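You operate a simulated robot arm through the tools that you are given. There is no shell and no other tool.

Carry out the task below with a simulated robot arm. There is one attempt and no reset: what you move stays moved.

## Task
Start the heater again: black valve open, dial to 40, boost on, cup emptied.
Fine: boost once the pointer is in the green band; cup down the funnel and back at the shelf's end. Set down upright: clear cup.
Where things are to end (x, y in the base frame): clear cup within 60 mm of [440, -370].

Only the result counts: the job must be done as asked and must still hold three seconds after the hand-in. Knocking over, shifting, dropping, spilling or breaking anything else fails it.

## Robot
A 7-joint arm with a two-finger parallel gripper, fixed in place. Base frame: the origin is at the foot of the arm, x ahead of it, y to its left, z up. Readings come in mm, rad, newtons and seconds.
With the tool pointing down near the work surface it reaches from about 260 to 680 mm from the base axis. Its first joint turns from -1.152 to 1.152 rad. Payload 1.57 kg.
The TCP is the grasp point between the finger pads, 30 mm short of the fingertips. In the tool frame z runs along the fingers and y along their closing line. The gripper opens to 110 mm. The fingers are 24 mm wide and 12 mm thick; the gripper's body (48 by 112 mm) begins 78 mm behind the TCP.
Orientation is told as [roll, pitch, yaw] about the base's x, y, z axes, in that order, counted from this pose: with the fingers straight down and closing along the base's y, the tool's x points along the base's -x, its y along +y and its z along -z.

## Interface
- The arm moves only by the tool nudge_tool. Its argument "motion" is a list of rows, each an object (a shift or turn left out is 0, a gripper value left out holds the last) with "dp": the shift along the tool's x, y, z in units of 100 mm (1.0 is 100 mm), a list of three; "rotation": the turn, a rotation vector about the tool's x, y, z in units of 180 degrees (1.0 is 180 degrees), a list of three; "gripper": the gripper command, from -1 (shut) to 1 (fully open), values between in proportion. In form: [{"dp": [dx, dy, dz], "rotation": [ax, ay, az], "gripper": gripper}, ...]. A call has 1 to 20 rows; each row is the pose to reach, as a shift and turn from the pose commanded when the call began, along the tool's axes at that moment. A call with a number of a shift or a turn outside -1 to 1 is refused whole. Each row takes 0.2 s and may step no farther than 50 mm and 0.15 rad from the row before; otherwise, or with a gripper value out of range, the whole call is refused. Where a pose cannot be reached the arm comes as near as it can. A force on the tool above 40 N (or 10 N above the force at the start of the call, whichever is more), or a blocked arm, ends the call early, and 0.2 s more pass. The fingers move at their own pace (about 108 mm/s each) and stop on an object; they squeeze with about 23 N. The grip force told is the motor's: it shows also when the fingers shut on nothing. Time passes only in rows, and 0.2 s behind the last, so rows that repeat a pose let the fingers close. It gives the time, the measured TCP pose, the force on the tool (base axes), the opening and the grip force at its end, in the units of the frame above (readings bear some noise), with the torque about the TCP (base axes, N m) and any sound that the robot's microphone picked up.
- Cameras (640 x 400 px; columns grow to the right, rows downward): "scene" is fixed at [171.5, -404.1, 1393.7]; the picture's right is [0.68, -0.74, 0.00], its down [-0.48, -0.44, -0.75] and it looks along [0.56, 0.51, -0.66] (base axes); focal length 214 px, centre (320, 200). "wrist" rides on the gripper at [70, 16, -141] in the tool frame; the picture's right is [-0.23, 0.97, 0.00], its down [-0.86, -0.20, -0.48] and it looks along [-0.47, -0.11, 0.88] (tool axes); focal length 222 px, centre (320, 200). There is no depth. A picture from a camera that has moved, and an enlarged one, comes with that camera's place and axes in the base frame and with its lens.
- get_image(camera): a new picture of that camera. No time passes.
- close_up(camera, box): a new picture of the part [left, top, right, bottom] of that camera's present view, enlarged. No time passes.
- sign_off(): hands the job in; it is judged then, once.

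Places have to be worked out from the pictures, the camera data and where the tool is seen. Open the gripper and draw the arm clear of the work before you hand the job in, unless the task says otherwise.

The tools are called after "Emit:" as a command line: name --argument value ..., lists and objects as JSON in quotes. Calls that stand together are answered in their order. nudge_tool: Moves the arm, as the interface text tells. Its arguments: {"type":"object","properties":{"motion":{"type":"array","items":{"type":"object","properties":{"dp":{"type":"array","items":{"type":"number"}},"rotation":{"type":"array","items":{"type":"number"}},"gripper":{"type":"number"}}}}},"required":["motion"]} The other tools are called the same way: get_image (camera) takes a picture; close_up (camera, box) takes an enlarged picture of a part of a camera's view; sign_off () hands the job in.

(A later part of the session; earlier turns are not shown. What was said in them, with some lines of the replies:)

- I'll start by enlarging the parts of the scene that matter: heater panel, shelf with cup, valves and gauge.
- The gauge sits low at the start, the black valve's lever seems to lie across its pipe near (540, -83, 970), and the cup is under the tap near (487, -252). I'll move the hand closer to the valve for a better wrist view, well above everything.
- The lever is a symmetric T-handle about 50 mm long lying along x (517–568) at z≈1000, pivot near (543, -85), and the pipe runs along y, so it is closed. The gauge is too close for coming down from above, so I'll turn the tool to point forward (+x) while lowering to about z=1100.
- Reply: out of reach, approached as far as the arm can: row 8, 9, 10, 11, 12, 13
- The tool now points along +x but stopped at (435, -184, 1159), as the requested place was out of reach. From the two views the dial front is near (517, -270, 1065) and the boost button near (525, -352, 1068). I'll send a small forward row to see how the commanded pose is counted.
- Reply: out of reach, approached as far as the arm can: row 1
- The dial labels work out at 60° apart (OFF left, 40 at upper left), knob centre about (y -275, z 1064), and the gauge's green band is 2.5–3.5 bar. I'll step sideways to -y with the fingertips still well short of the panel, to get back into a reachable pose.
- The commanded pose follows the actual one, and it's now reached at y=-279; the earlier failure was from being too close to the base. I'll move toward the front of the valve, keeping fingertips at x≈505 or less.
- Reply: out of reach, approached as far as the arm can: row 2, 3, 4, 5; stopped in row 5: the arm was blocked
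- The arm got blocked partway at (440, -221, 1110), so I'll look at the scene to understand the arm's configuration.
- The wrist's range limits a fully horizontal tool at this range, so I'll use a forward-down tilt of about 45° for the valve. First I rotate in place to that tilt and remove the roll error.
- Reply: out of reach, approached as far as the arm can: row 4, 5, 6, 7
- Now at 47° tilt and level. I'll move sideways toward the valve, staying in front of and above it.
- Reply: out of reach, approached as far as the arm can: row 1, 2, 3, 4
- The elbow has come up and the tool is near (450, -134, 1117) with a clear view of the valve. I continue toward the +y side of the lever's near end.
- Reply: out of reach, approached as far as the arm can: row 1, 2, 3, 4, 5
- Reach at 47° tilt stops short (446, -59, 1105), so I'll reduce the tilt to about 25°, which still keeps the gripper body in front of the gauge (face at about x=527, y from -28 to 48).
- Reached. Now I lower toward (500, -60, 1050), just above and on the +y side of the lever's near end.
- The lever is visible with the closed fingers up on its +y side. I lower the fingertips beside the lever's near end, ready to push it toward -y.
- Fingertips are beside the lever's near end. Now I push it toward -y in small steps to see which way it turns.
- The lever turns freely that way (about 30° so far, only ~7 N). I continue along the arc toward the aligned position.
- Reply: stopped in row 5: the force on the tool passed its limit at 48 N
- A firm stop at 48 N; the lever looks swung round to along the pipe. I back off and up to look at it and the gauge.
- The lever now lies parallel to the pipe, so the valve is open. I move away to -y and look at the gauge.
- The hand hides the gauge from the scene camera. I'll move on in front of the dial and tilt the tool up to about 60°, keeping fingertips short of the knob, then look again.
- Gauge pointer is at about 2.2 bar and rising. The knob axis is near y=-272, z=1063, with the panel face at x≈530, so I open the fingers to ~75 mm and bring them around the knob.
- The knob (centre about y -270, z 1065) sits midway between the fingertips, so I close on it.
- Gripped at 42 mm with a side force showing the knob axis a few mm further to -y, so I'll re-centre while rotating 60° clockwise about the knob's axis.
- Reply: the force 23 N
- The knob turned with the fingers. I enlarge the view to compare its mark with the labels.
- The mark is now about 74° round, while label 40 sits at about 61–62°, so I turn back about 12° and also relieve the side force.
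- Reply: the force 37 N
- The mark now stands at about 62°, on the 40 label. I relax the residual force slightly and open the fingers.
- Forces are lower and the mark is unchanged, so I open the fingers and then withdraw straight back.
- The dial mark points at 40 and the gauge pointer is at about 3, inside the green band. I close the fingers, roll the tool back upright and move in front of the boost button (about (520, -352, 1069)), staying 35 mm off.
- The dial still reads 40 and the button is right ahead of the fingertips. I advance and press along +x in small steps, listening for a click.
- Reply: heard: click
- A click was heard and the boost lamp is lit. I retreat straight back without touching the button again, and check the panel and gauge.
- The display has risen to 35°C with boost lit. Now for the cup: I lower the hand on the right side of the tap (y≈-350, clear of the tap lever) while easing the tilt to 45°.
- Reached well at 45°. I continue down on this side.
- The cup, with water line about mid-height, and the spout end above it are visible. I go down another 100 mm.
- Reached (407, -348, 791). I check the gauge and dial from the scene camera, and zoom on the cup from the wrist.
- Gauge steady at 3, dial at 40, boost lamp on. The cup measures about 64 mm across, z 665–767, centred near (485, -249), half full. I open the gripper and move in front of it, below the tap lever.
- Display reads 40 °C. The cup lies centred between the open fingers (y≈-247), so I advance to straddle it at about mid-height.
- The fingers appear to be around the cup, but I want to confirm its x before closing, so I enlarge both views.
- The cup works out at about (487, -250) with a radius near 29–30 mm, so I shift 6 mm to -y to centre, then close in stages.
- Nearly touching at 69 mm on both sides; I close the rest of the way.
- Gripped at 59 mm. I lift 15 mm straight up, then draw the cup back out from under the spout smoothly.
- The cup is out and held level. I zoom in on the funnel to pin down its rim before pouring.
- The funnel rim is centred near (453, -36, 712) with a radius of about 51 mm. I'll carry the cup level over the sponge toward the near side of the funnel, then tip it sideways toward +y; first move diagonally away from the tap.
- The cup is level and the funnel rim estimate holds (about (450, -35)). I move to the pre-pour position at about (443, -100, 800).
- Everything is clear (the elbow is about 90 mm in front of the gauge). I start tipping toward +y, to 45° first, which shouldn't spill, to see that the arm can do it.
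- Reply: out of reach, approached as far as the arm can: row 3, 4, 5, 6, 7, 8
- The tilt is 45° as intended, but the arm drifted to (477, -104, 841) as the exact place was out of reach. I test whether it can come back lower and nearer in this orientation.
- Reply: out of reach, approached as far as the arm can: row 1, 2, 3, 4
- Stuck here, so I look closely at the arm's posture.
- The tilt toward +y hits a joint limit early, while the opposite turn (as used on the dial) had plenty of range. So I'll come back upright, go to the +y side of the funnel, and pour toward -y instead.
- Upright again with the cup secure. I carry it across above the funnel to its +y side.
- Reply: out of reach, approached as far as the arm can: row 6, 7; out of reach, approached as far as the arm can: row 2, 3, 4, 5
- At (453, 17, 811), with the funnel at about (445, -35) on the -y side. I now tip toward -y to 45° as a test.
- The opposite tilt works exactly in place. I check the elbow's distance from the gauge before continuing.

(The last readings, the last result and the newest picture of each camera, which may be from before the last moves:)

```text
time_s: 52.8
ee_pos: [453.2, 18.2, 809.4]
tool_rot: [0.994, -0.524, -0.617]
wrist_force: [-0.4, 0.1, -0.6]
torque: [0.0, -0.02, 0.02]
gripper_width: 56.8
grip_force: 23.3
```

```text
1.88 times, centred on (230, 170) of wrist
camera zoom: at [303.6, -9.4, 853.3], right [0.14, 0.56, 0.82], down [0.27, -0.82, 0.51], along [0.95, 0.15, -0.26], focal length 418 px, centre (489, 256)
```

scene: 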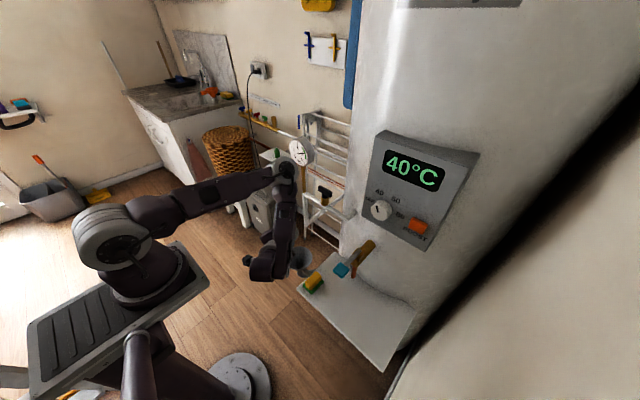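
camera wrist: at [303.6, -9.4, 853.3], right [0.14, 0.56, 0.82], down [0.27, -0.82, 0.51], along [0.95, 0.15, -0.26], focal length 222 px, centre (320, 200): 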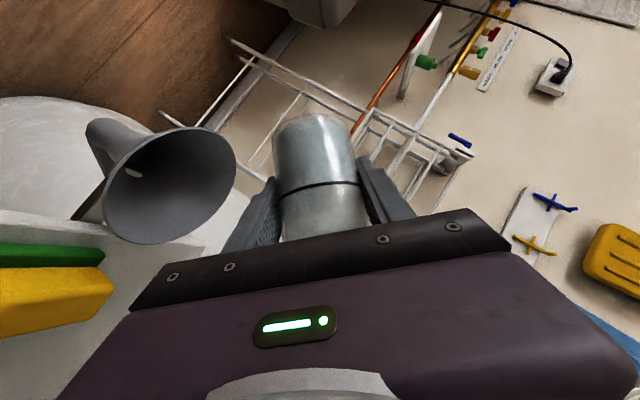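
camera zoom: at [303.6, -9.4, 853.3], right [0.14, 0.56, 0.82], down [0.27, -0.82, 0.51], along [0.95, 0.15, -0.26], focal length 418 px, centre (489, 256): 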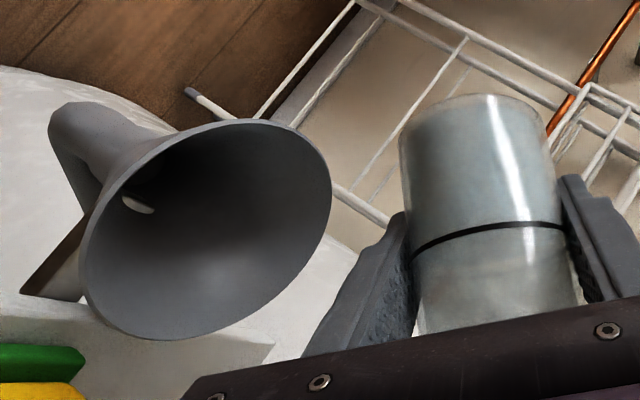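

The elbow may be only a little way from the gauge, so I first shift the hand back and down to about (432, 28, 765), which keeps the lip over the funnel and pulls the elbow away.

Emit:
nudge_tool --motion '[{"dp": [0.1, -0.06, 0.03]}, {"dp": [0.22, -0.13, 0.06]}, {"dp": [0.35, -0.2, 0.09]}, {"dp": [0.422, -0.244, 0.113]}, {"dp": [0.422, -0.244, 0.113]}]'

Emit:
close_up --camera "scene" --box '[220, 110, 360, 290]'

Emit:
get_image --camera "wrist"

```text
time_s: 54.0
ee_pos: [432.0, 29.6, 765.7]
tool_rot: [0.99, -0.521, -0.616]
wrist_force: [0.3, 0.1, -2.6]
torque: [0.0, -0.01, 0.04]
gripper_width: 56.8
grip_force: 22.7
```

```text
2.22 times, centred on (290, 200) of scene
camera zoom: at [171.5, -404.1, 1393.7], right [0.68, -0.74, 0.0], down [-0.48, -0.44, -0.75], along [0.56, 0.51, -0.66], focal length 477 px, centre (387, 200)
```

zoom: 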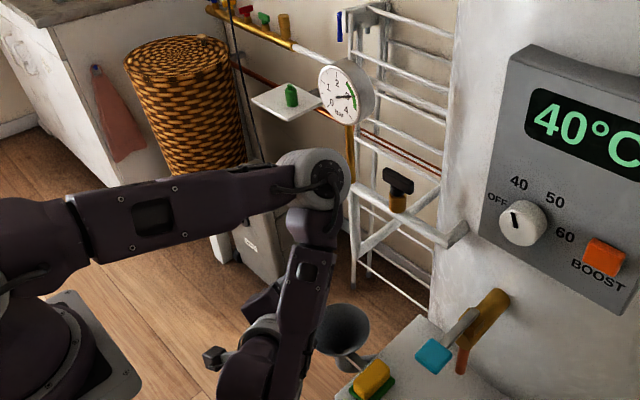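

```text
taken
camera wrist: at [282.6, 1.5, 809.3], right [0.14, 0.56, 0.82], down [0.27, -0.82, 0.51], along [0.95, 0.15, -0.26], focal length 222 px, centre (320, 200)
```

wrist: 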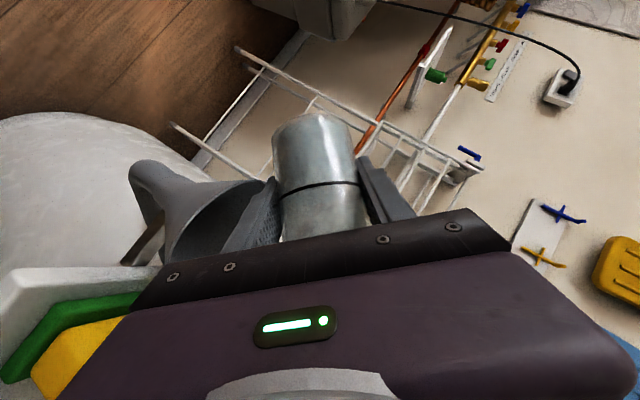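

The posture is clear and the lip is above the funnel. I tip further to 75° slowly, keeping the lip over the funnel, then check.

Emit:
nudge_tool --motion '[{"dp": [-0.003, -0.004, -0.003], "rotation": [-0.0198, -0.0006, 0.0196]}, {"dp": [-0.005, -0.007, -0.005], "rotation": [-0.0395, -0.0013, 0.0392]}, {"dp": [-0.008, -0.011, -0.008], "rotation": [-0.0593, -0.0019, 0.0588]}, {"dp": [-0.02, -0.005, -0.02], "rotation": [-0.0741, -0.0024, 0.0735]}, {"dp": [-0.031, 0.001, -0.03], "rotation": [-0.0889, -0.0029, 0.0882]}, {"dp": [-0.043, 0.006, -0.042], "rotation": [-0.1037, -0.0033, 0.103]}, {"dp": [-0.054, 0.012, -0.053], "rotation": [-0.1185, -0.0038, 0.1177]}]'

Emit:
get_image --camera "wrist"

Emit:
close_up --camera "scene" --box '[220, 130, 360, 310]'

```text
time_s: 55.6
ee_pos: [432.2, 24.4, 771.4]
tool_rot: [1.422, -0.18, -0.769]
wrist_force: [-0.1, -0.5, -0.3]
torque: [0.01, 0.01, 0.02]
gripper_width: 56.6
grip_force: 22.9
```

```text
taken
camera wrist: at [282.7, -22.0, 795.2], right [0.13, 0.07, 0.99], down [0.27, -0.96, 0.03], along [0.95, 0.27, -0.15], focal length 222 px, centre (320, 200)
```

wrist: 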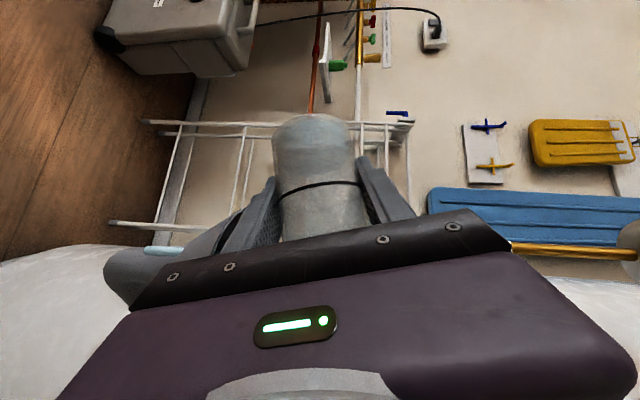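

```text
2.22 times, centred on (290, 220) of scene
camera zoom: at [171.5, -404.1, 1393.7], right [0.68, -0.74, 0.0], down [-0.48, -0.44, -0.75], along [0.56, 0.51, -0.66], focal length 477 px, centre (387, 156)
```

zoom: 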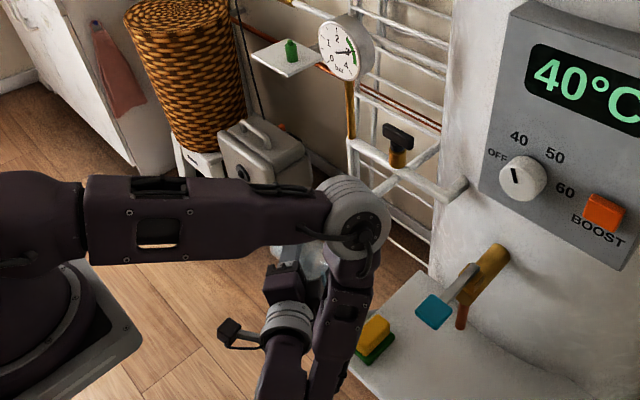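

Something light blue near the funnel may be the stream; I zoom in.

Emit:
close_up --camera "wrist" --box '[80, 180, 300, 320]'

Emit:
close_up --camera "scene" --box '[260, 200, 360, 310]'

```text
2.86 times, centred on (190, 250) of wrist
camera zoom: at [282.7, -22.0, 795.2], right [0.13, 0.07, 0.99], down [0.27, -0.96, 0.03], along [0.95, 0.27, -0.15], focal length 635 px, centre (691, 57)
```

zoom: 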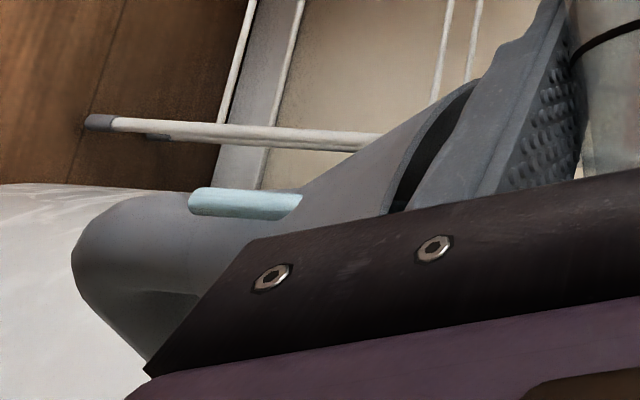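

```text
3.64 times, centred on (310, 255) of scene
camera zoom: at [171.5, -404.1, 1393.7], right [0.68, -0.74, 0.0], down [-0.48, -0.44, -0.75], along [0.56, 0.51, -0.66], focal length 780 px, centre (356, 0)
```

zoom: 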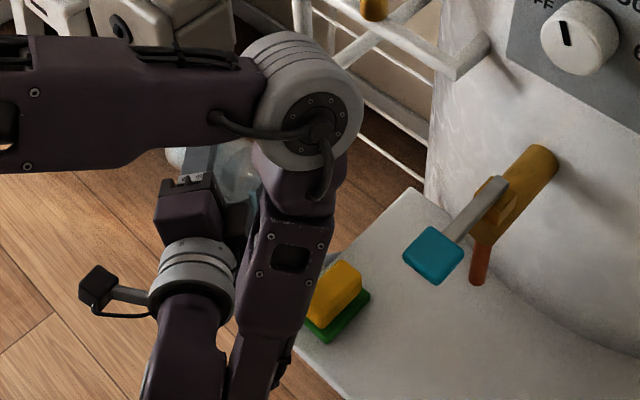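

It's unclear whether that bluish piece is the stream; I continue slowly to 90° and look again for changes.

Emit:
nudge_tool --motion '[{"dp": [0, 0, 0]}]'

Emit:
close_up --camera "wrist" --box '[80, 80, 420, 320]'

```text
time_s: 56.0
ee_pos: [432.2, 23.0, 772.0]
tool_rot: [1.422, -0.185, -0.768]
wrist_force: [-0.5, -0.2, -0.9]
torque: [-0.03, 0.0, -0.02]
gripper_width: 56.7
grip_force: 23.2
```

```text
1.67 times, centred on (250, 200) of wrist
camera zoom: at [282.8, -22.0, 795.2], right [0.13, 0.07, 0.99], down [0.27, -0.96, 0.03], along [0.95, 0.27, -0.15], focal length 370 px, centre (437, 200)
```

zoom: 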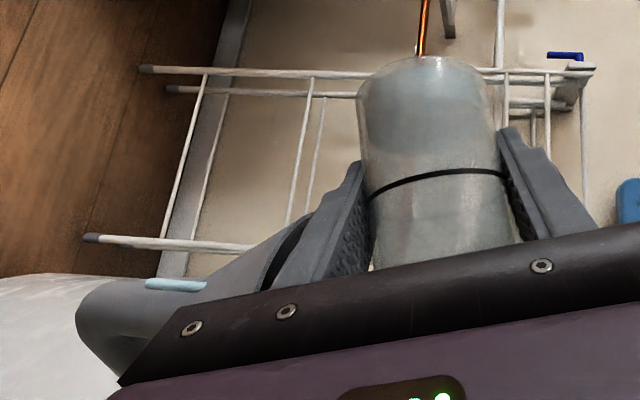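

The bluish bar is steady and matches a stream straight below the lip at about (434, -25), within the funnel mouth. I shift 8 mm toward the funnel's axis and tip on to 90°.

Emit:
nudge_tool --motion '[{"dp": [-0.04, 0.016, -0.012], "rotation": [-0.0148, -0.0007, 0.0147]}, {"dp": [-0.08, 0.032, -0.025], "rotation": [-0.0295, -0.0013, 0.0294]}, {"dp": [-0.12, 0.048, -0.037], "rotation": [-0.0443, -0.002, 0.0441]}, {"dp": [-0.164, 0.064, -0.05], "rotation": [-0.059, -0.0027, 0.0588]}, {"dp": [-0.164, 0.064, -0.05], "rotation": [-0.059, -0.0027, 0.0588]}]'

Emit:
get_image --camera "wrist"

Emit:
get_image --camera "scene"

```text
time_s: 57.2
ee_pos: [440.0, 10.8, 782.0]
tool_rot: [1.611, 0.001, -0.785]
wrist_force: [0.4, -0.3, -0.1]
torque: [0.07, -0.01, 0.01]
gripper_width: 56.8
grip_force: 23.2
```

```text
taken
camera wrist: at [290.7, -39.4, 793.0], right [0.13, -0.19, 0.97], down [0.27, -0.94, -0.22], along [0.95, 0.29, -0.07], focal length 222 px, centre (320, 200)
```

wrist: 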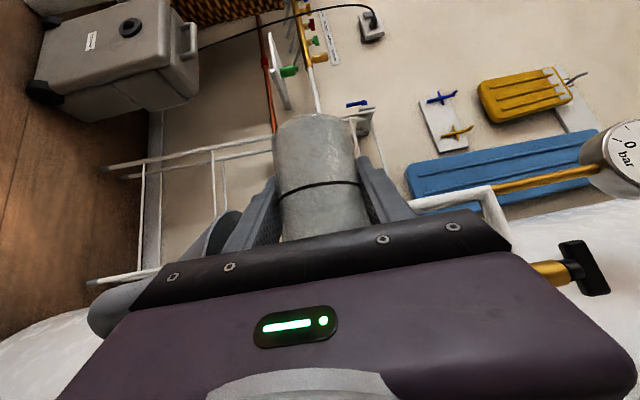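

```text
taken
```

scene: 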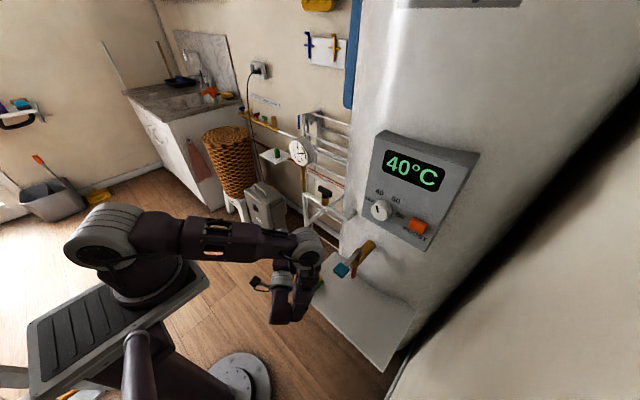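

The tilt is at 90° and on position, and the cup looks emptier. I tip on to 110° and hold so it drains fully.

Emit:
nudge_tool --motion '[{"dp": [-0.023, 0.036, -0.022], "rotation": [-0.0197, -0.0009, 0.0196]}, {"dp": [-0.047, 0.072, -0.043], "rotation": [-0.0394, -0.0018, 0.0392]}, {"dp": [-0.07, 0.107, -0.065], "rotation": [-0.059, -0.0027, 0.0588]}, {"dp": [-0.093, 0.143, -0.086], "rotation": [-0.0787, -0.0036, 0.0784]}, {"dp": [-0.093, 0.143, -0.086], "rotation": [-0.0787, -0.0036, 0.0784]}, {"dp": [-0.093, 0.143, -0.086], "rotation": [-0.0787, -0.0036, 0.0784]}, {"dp": [-0.093, 0.143, -0.086], "rotation": [-0.0787, -0.0036, 0.0784]}, {"dp": [-0.093, 0.143, -0.086], "rotation": [-0.0787, -0.0036, 0.0784]}, {"dp": [-0.093, 0.143, -0.086], "rotation": [-0.0787, -0.0036, 0.0784]}, {"dp": [-0.093, 0.143, -0.086], "rotation": [-0.0787, -0.0036, 0.0784]}]'

Emit:
get_image --camera "wrist"

Emit:
close_up --camera "scene" --box '[240, 190, 370, 330]'

```text
time_s: 59.4
ee_pos: [439.1, -3.6, 796.1]
tool_rot: [1.862, 0.245, -0.756]
wrist_force: [-1.2, 0.3, -0.5]
torque: [0.0, -0.01, 0.0]
gripper_width: 56.5
grip_force: 23.1
```

```text
taken
camera wrist: at [290.2, -53.6, 788.6], right [0.13, -0.51, 0.85], down [0.27, -0.81, -0.53], along [0.95, 0.3, 0.03], focal length 222 px, centre (320, 200)
```

wrist: 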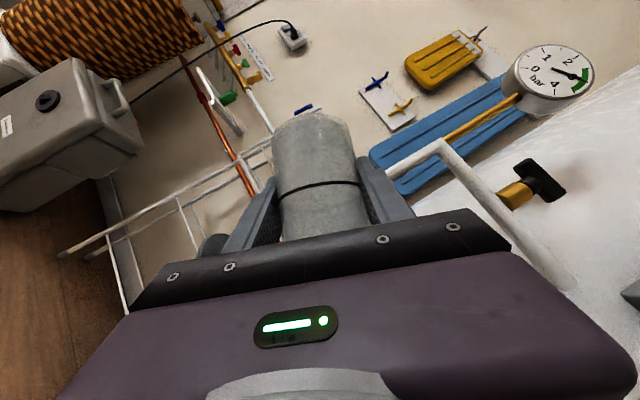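

```text
2.86 times, centred on (305, 260) of scene
camera zoom: at [171.5, -404.1, 1393.7], right [0.68, -0.74, 0.0], down [-0.48, -0.44, -0.75], along [0.56, 0.51, -0.66], focal length 613 px, centre (363, 29)
```

zoom: 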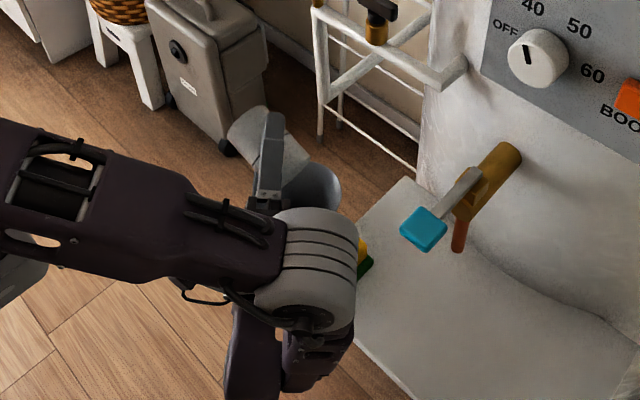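

The cup looks empty and the gauge still reads about 3. I bring it back upright along the reverse path, rising slightly.

Emit:
nudge_tool --motion '[{"dp": [0.015, -0.001, 0.015], "rotation": [0.0309, 0.0014, -0.0308]}, {"dp": [0.03, -0.001, 0.03], "rotation": [0.0618, 0.0028, -0.0616]}, {"dp": [0.046, -0.002, 0.045], "rotation": [0.0927, 0.0042, -0.0925]}, {"dp": [0.061, -0.003, 0.06], "rotation": [0.1236, 0.0056, -0.1233]}, {"dp": [0.076, -0.004, 0.075], "rotation": [0.1545, 0.007, -0.1541]}, {"dp": [0.091, -0.004, 0.09], "rotation": [0.1854, 0.0084, -0.1849]}, {"dp": [0.107, -0.005, 0.106], "rotation": [0.2164, 0.0098, -0.2158]}, {"dp": [0.122, -0.006, 0.121], "rotation": [0.2473, 0.0112, -0.2466]}, {"dp": [0.137, -0.006, 0.136], "rotation": [0.2782, 0.0126, -0.2774]}, {"dp": [0.152, -0.007, 0.151], "rotation": [0.3091, 0.014, -0.3082]}, {"dp": [0.167, -0.008, 0.166], "rotation": [0.34, 0.0154, -0.339]}, {"dp": [0.183, -0.009, 0.181], "rotation": [0.3709, 0.0168, -0.3699]}, {"dp": [0.198, -0.009, 0.196], "rotation": [0.4018, 0.0182, -0.4007]}, {"dp": [0.213, -0.01, 0.211], "rotation": [0.4327, 0.0196, -0.4315]}, {"dp": [0.213, -0.01, 0.211], "rotation": [0.4327, 0.0196, -0.4315]}]'

Emit:
get_image --camera "wrist"

Emit:
get_image --camera "scene"

```text
time_s: 62.6
ee_pos: [439.5, 22.8, 798.9]
tool_rot: [0.161, -0.762, -0.085]
wrist_force: [0.2, -0.8, 0.2]
torque: [-0.01, 0.0, 0.0]
gripper_width: 56.6
grip_force: 23.1
out of reach, approached as far as the arm can: row 14, 15
```

```text
taken
camera wrist: at [292.2, 29.6, 853.4], right [0.14, 0.95, 0.27], down [0.29, -0.3, 0.91], along [0.95, -0.05, -0.32], focal length 222 px, centre (320, 200)
```

wrist: 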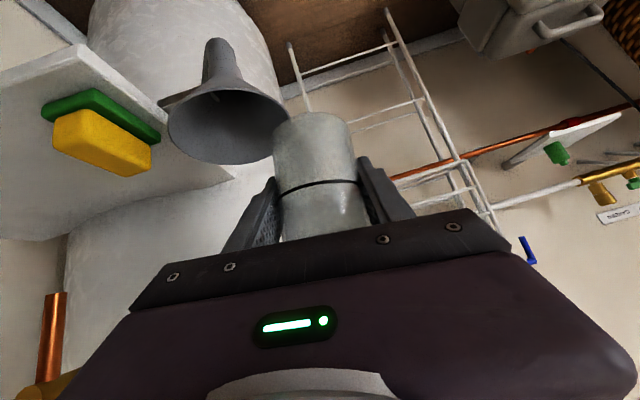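

```text
taken
```

scene: 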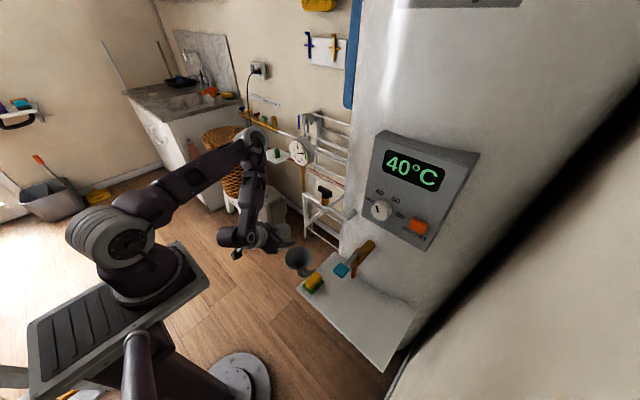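

The cup is nearly upright and empty. I check the panel (boost lamp), gauge, and the floor around the funnel.

Emit:
close_up --camera "scene" --box '[355, 125, 485, 255]'

Emit:
close_up --camera "scene" --box '[270, 120, 350, 220]'

Emit:
close_up --camera "scene" --box '[220, 210, 420, 390]'

```text
3.08 times, centred on (420, 190) of scene
camera zoom: at [171.5, -404.0, 1393.7], right [0.68, -0.74, 0.0], down [-0.48, -0.44, -0.75], along [0.56, 0.51, -0.66], focal length 660 px, centre (12, 231)
```

zoom: 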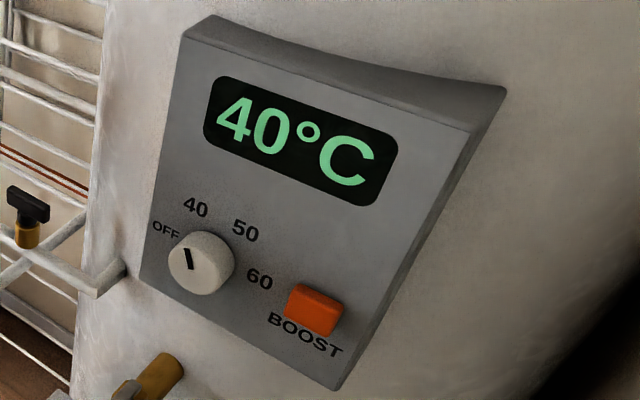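

```text
4.00 times, centred on (310, 170) of scene
camera zoom: at [171.5, -404.0, 1393.7], right [0.68, -0.74, 0.0], down [-0.48, -0.44, -0.75], along [0.56, 0.51, -0.66], focal length 858 px, centre (360, 320)
```

zoom: 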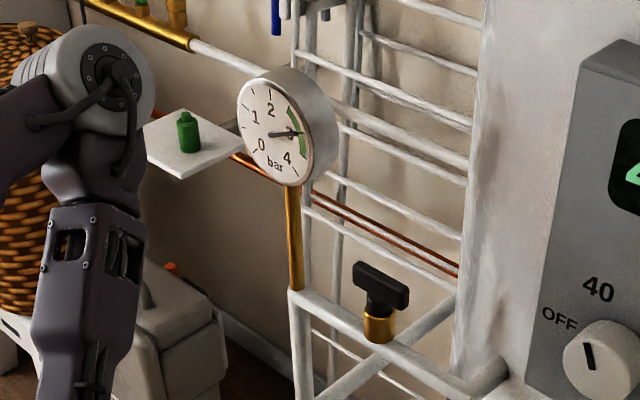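

```text
2.22 times, centred on (320, 300) of scene
camera zoom: at [171.5, -404.0, 1393.7], right [0.68, -0.74, 0.0], down [-0.48, -0.44, -0.75], along [0.56, 0.51, -0.66], focal length 477 px, centre (320, -22)
```

zoom: 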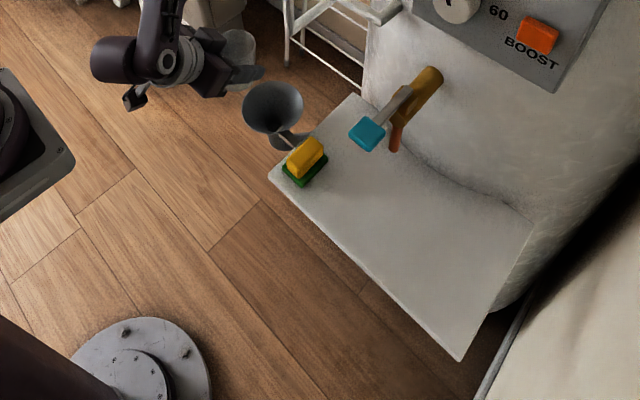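

The display holds 40 °C and the lamp went out only after the set temperature was reached, so heating has run its course; I won't touch the button again. The floor is dry. Now I carry the empty cup back toward the shelf and take out the remaining 5° of tilt.

Emit:
nudge_tool --motion '[{"dp": [0.003, -0.18, -0.05]}, {"dp": [0.005, -0.4, -0.1], "rotation": [0.005, 0.0002, -0.005]}, {"dp": [0.01, -0.65, -0.16], "rotation": [0.01, 0.0004, -0.01]}, {"dp": [0.014, -0.85, -0.21], "rotation": [0.0197, 0.0007, -0.0189]}, {"dp": [0.014, -0.928, -0.236], "rotation": [0.0197, 0.0007, -0.0189]}, {"dp": [0.014, -0.928, -0.236], "rotation": [0.0197, 0.0007, -0.0189]}]'

Emit:
get_image --camera "wrist"

Emit:
get_image --camera "scene"

```text
time_s: 64.0
ee_pos: [426.3, -72.5, 803.5]
tool_rot: [0.042, -0.765, -0.003]
wrist_force: [-0.6, -0.2, -0.1]
torque: [0.0, 0.0, -0.03]
gripper_width: 56.3
grip_force: 23.1
```

```text
taken
camera wrist: at [277.8, -61.1, 857.5], right [0.14, 0.97, 0.19], down [0.29, -0.22, 0.93], along [0.95, -0.07, -0.31], focal length 222 px, centre (320, 200)
```

wrist: 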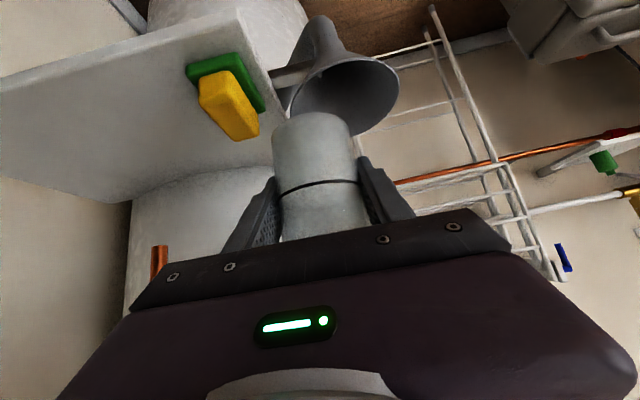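

```text
taken
```

scene: 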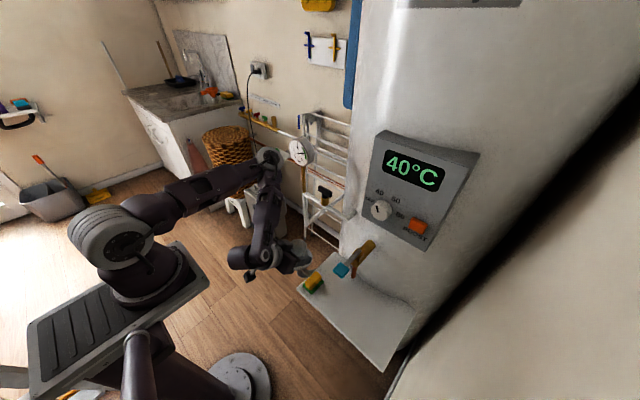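

Level now. I continue over the shelf, drawing back to x≈395 so as to pass below and in front of the tap lever.

Emit:
nudge_tool --motion '[{"dp": [0.07, -0.2, -0.05]}, {"dp": [0.14, -0.45, -0.1]}, {"dp": [0.22, -0.7, -0.13]}, {"dp": [0.28, -0.93, -0.16]}, {"dp": [0.28, -0.97, -0.16]}]'

Emit:
nudge_tool --motion '[{"dp": [0.02, -0.2, 0.02]}, {"dp": [0.04, -0.45, 0.04]}, {"dp": [0.06, -0.7, 0.06]}, {"dp": [0.07, -0.93, 0.07]}, {"dp": [0.07, -0.97, 0.07]}]'

Emit:
get_image --camera "wrist"

Emit:
get_image --camera "scene"

```text
time_s: 65.2
ee_pos: [395.8, -171.1, 794.1]
tool_rot: [0.045, -0.762, -0.003]
wrist_force: [0.6, -0.6, -1.1]
torque: [0.03, -0.01, 0.0]
gripper_width: 56.4
grip_force: 23.6
```

```text
time_s: 66.4
ee_pos: [398.8, -266.6, 780.9]
tool_rot: [0.042, -0.764, -0.003]
wrist_force: [0.5, -0.4, -0.3]
torque: [0.02, 0.02, 0.0]
gripper_width: 56.6
grip_force: 22.9
```

```text
taken
camera wrist: at [250.5, -254.0, 835.1], right [0.14, 0.97, 0.19], down [0.29, -0.22, 0.93], along [0.95, -0.07, -0.31], focal length 222 px, centre (320, 200)
```

wrist: 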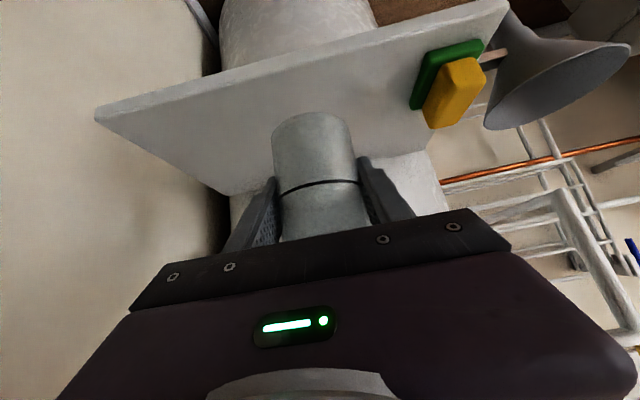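

```text
taken
```

scene: 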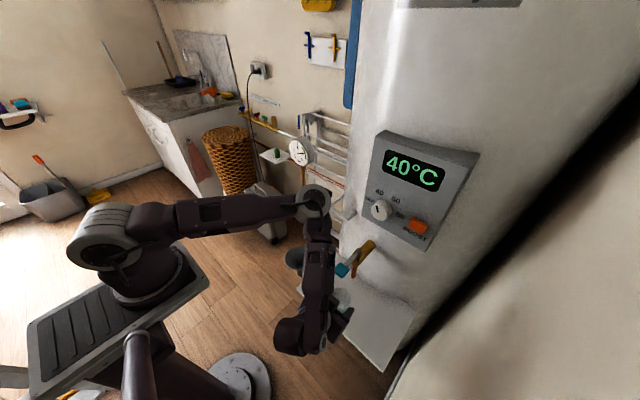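

Clear of the tap. Now on to above the target spot (about (438, -365)), with a tiny correction to match the grasp attitude.

Emit:
nudge_tool --motion '[{"dp": [-0.03, -0.25, 0.05]}, {"dp": [-0.08, -0.5, 0.12], "rotation": [0.001, -0.002, -0.001]}, {"dp": [-0.14, -0.75, 0.23], "rotation": [0.002, -0.003, -0.002]}, {"dp": [-0.2, -0.95, 0.34], "rotation": [0.0027, -0.0045, -0.0026]}, {"dp": [-0.205, -0.98, 0.349], "rotation": [0.0027, -0.0045, -0.0026]}, {"dp": [-0.205, -0.98, 0.349], "rotation": [0.0027, -0.0045, -0.0026]}]'

Emit:
get_image --camera "wrist"

Emit:
close_up --camera "scene" --box '[270, 210, 430, 390]'

```text
time_s: 67.8
ee_pos: [439.0, -363.1, 765.3]
tool_rot: [0.026, -0.778, 0.007]
wrist_force: [0.9, -0.7, -0.3]
torque: [0.01, 0.0, 0.01]
gripper_width: 56.5
grip_force: 22.8
```

```text
taken
camera wrist: at [290.8, -350.8, 817.5], right [0.14, 0.97, 0.18], down [0.28, -0.21, 0.94], along [0.95, -0.08, -0.3], focal length 222 px, centre (320, 200)
```

wrist: 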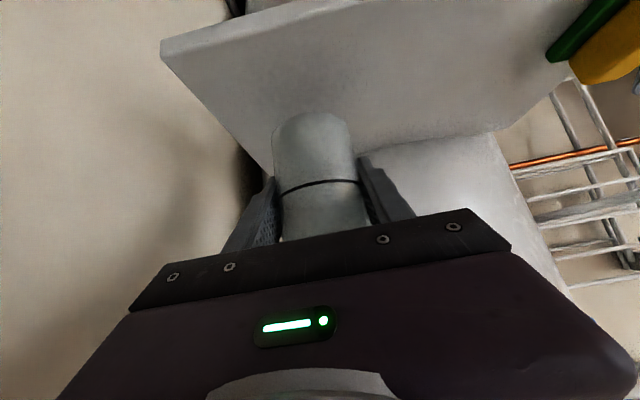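

```text
2.22 times, centred on (350, 300) of scene
camera zoom: at [171.5, -404.1, 1393.7], right [0.68, -0.74, 0.0], down [-0.48, -0.44, -0.75], along [0.56, 0.51, -0.66], focal length 477 px, centre (253, -22)
```

zoom: 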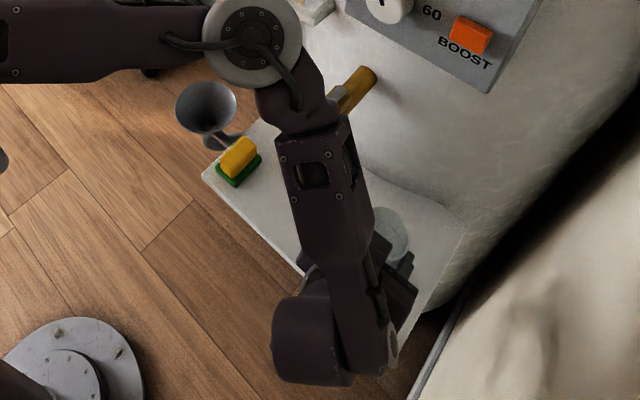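

Above the target. The grasp was made with the TCP at z≈720, so I lower to about 723 first.

Emit:
nudge_tool --motion '[{"dp": [0.07, 0, 0.071]}, {"dp": [0.14, 0, 0.142]}, {"dp": [0.21, 0, 0.214]}, {"dp": [0.26, 0, 0.264]}, {"dp": [0.288, 0, 0.292]}, {"dp": [0.295, 0, 0.299]}, {"dp": [0.295, 0, 0.299]}]'

Emit:
close_up --camera "wrist" --box '[180, 60, 440, 260]'

```text
time_s: 69.4
ee_pos: [440.2, -361.7, 724.2]
tool_rot: [0.026, -0.781, 0.007]
wrist_force: [3.8, 2.8, 15.4]
torque: [-0.24, -0.21, 0.1]
gripper_width: 56.7
grip_force: 22.7
```

```text
2.00 times, centred on (310, 160) of wrist
camera zoom: at [291.5, -350.1, 776.0], right [0.13, 0.97, 0.18], down [0.28, -0.21, 0.94], along [0.95, -0.08, -0.3], focal length 444 px, centre (340, 280)
```

zoom: 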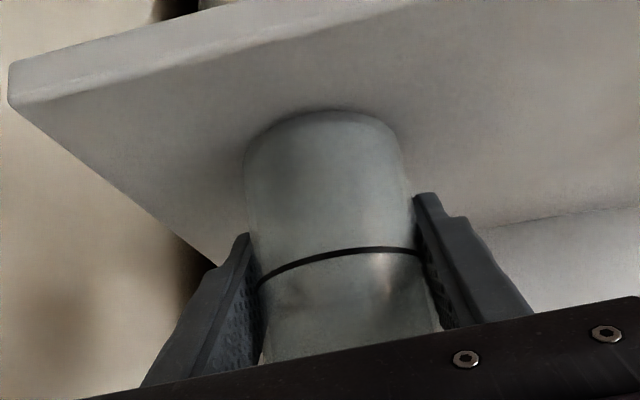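

Contact with 15 N at z=724, so the cup is on the shelf. I ease up by 1 mm and open gently.

Emit:
nudge_tool --motion '[{"dp": [-0.007, 0, -0.007], "gripper": -1}, {"dp": [-0.009, 0, -0.009], "gripper": -1}, {"dp": [-0.009, 0, -0.009], "gripper": 0.06}, {"dp": [-0.009, 0, -0.009], "gripper": 0.1}, {"dp": [-0.009, 0, -0.009], "gripper": 0.15}, {"dp": [-0.009, 0, -0.009], "gripper": 0.25}, {"dp": [-0.009, 0, -0.009], "gripper": 0.4}, {"dp": [-0.009, 0, -0.009], "gripper": 0.6}, {"dp": [-0.009, 0, -0.009], "gripper": 0.6}]'

Emit:
close_up --camera "wrist" --box '[180, 60, 440, 260]'

```text
time_s: 71.4
ee_pos: [439.1, -363.1, 725.2]
tool_rot: [0.025, -0.777, 0.005]
wrist_force: [0.1, -0.8, -0.4]
torque: [-0.01, -0.02, 0.03]
gripper_width: 88.1
grip_force: 0.1
```

```text
2.00 times, centred on (310, 160) of wrist
camera zoom: at [290.4, -349.8, 776.6], right [0.14, 0.97, 0.18], down [0.28, -0.21, 0.94], along [0.95, -0.08, -0.3], focal length 444 px, centre (340, 280)
```

zoom: 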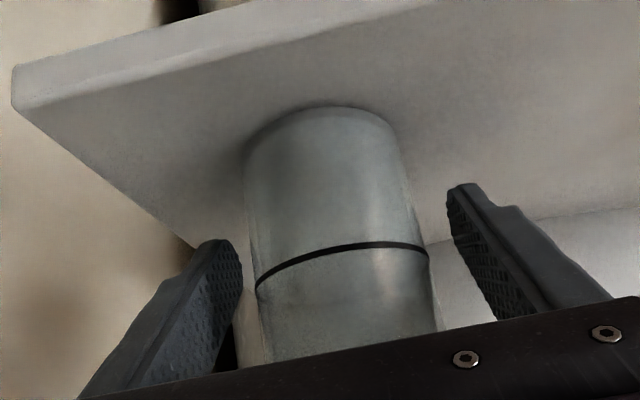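

The cup stands free and upright. I withdraw straight back along -x, then rise.

Emit:
nudge_tool --motion '[{"dp": [0.07, 0, -0.07]}, {"dp": [0.2, 0, -0.2]}, {"dp": [0.36, 0, -0.355]}, {"dp": [0.52, 0, -0.51]}, {"dp": [0.62, 0, -0.61]}, {"dp": [0.62, 0, -0.61]}]'

Emit:
get_image --camera "wrist"

Emit:
get_image --camera "scene"

```text
time_s: 72.8
ee_pos: [353.3, -363.7, 724.1]
tool_rot: [0.026, -0.779, 0.008]
wrist_force: [0.2, -0.7, -0.1]
torque: [0.0, 0.01, 0.02]
gripper_width: 88.0
grip_force: 0.1
```

```text
taken
camera wrist: at [204.1, -352.4, 776.1], right [0.14, 0.97, 0.18], down [0.28, -0.21, 0.94], along [0.95, -0.08, -0.3], focal length 222 px, centre (320, 200)
```

wrist: 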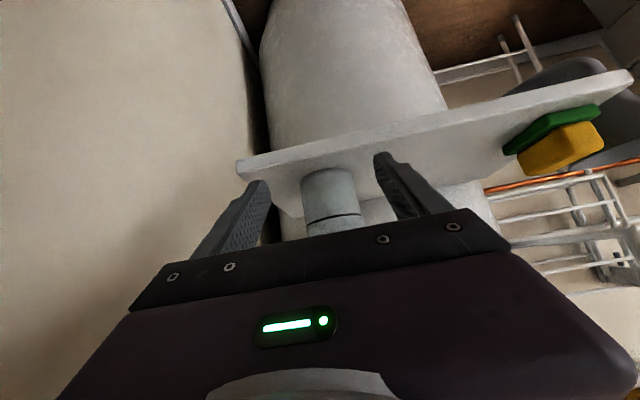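

```text
taken
```

scene: 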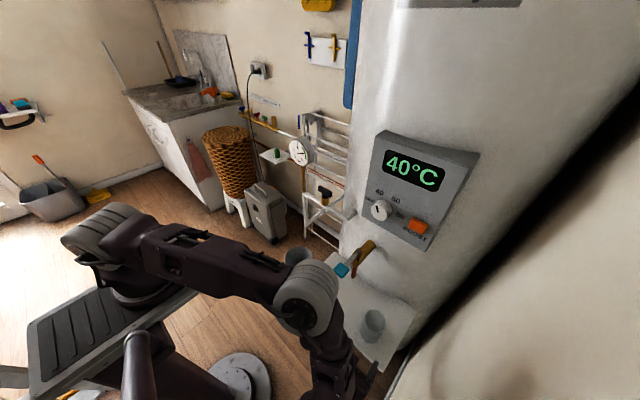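

The cup stands on the shelf near the end. I raise the hand clear.

Emit:
nudge_tool --motion '[{"dp": [-0.2, 0, -0.2]}, {"dp": [-0.45, 0, -0.45]}, {"dp": [-0.67, 0, -0.68]}, {"dp": [-0.67, 0, -0.68]}]'

Emit:
nudge_tool --motion '[{"dp": [-0.2, 0.1, -0.2]}, {"dp": [-0.45, 0.2, -0.45]}, {"dp": [-0.67, 0.3, -0.68]}, {"dp": [-0.67, 0.3, -0.68]}]'

Emit:
get_image --camera "scene"

Emit:
get_image --camera "wrist"

```text
time_s: 73.8
ee_pos: [353.9, -367.2, 819.5]
tool_rot: [0.026, -0.779, 0.008]
wrist_force: [0.5, -0.2, 0.2]
torque: [0.01, -0.01, 0.01]
gripper_width: 88.0
grip_force: 0.2
```

```text
time_s: 74.8
ee_pos: [353.2, -337.3, 915.6]
tool_rot: [0.025, -0.778, 0.007]
wrist_force: [0.5, 0.0, 0.1]
torque: [-0.03, -0.01, 0.01]
gripper_width: 88.4
grip_force: 0.0
```

```text
taken
```

scene: 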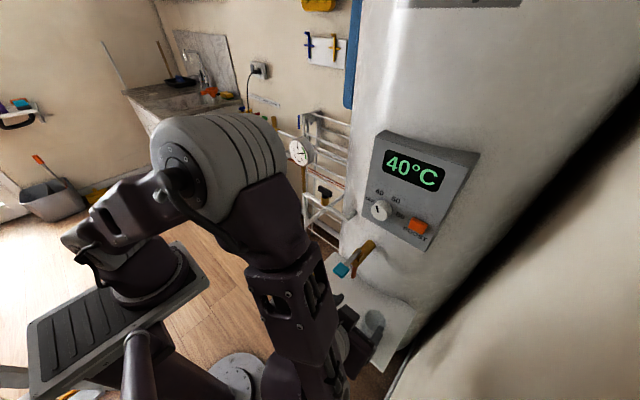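

```text
taken
camera wrist: at [203.9, -325.2, 967.1], right [0.14, 0.97, 0.18], down [0.28, -0.21, 0.94], along [0.95, -0.08, -0.3], focal length 222 px, centre (320, 200)
```

wrist: 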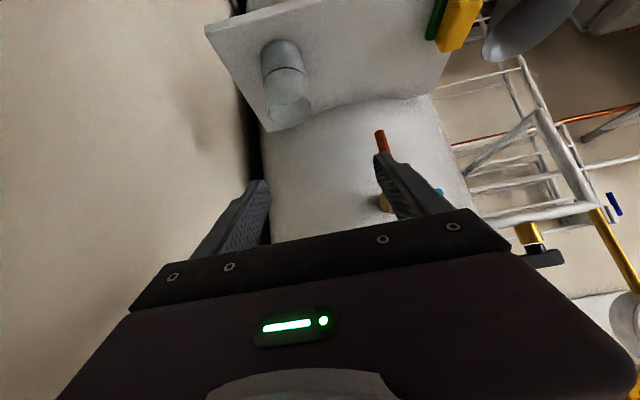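

Hand clear. I inspect the cup, panel and gauge closely before handing in.

Emit:
close_up --camera "wrist" --box '[230, 20, 350, 140]'

Emit:
close_up --camera "scene" --box '[360, 130, 470, 250]'

Emit:
close_up --camera "scene" --box '[280, 120, 360, 220]'

Emit:
close_up --camera "scene" --box '[320, 230, 430, 380]'

```text
3.33 times, centred on (290, 80) of wrist
camera zoom: at [203.9, -325.2, 967.1], right [0.14, 0.97, 0.18], down [0.28, -0.21, 0.94], along [0.95, -0.08, -0.3], focal length 740 px, centre (420, 600)
```

zoom: 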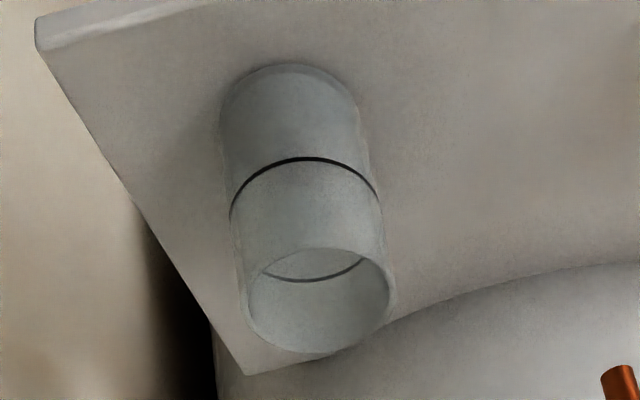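

```text
3.33 times, centred on (415, 190) of scene
camera zoom: at [171.5, -404.1, 1393.7], right [0.68, -0.74, 0.0], down [-0.48, -0.44, -0.75], along [0.56, 0.51, -0.66], focal length 715 px, centre (3, 233)
```

zoom: 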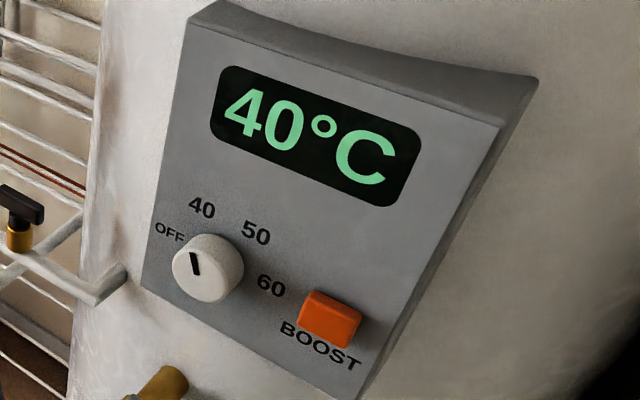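

```text
4.00 times, centred on (320, 170) of scene
camera zoom: at [171.5, -404.1, 1393.7], right [0.68, -0.74, 0.0], down [-0.48, -0.44, -0.75], along [0.56, 0.51, -0.66], focal length 858 px, centre (320, 320)
```

zoom: 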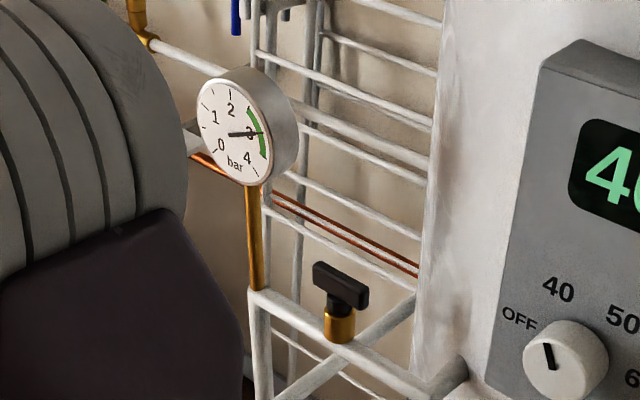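

```text
2.67 times, centred on (375, 305) of scene
camera zoom: at [171.5, -404.1, 1393.7], right [0.68, -0.74, 0.0], down [-0.48, -0.44, -0.75], along [0.56, 0.51, -0.66], focal length 572 px, centre (173, -80)
```

zoom: 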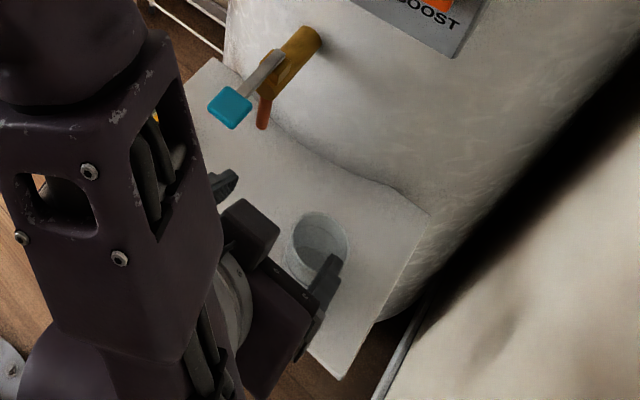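

Before handing in: the valve is open and the gauge sits at about 3 bar, in the green band. The dial is on 40 and the display reads 40 °C. Boost was pressed with one click while the pointer was in the green; its lamp lit, then went out after 40 °C was reached. I take that as the heating being done and am not pressing again. The empty cup stands upright near (440, -363), and the open hand is clear of the work. I hand the job in.

Emit:
sign_off

```text
The job is handed in.
```

I handed the job in with every step done, but the boost lamp was off by then, so I can't confirm that boost counts as still on.

- **Black valve:** open. The lever is turned in line with the pipe, and the gauge holds steady at about 3 bar, in the green band (2.5–3.5).
- **Dial:** set to 40. The pointer sits about 4° past the mark, and the display reads 40 °C.
- **Boost:** pressed once, with one click heard and the lamp lit. The gauge was hidden at that moment, but it read about 3 bar just before and after. The lamp went out within a few seconds of the display reaching 40 °C. I took that to mean heating had finished, and did not press again in case a second press switched boost off.
- **Cup:** emptied down the funnel. It is set down upright and empty on the shelf at about (440, -363), roughly 7 mm from the target. I saw no water on the floor or shelf.

While pouring, a first tilt toward the near side hit a joint limit at 45°. I brought the cup back level and poured from the other side instead.

The gripper is open and the arm is clear of the work.
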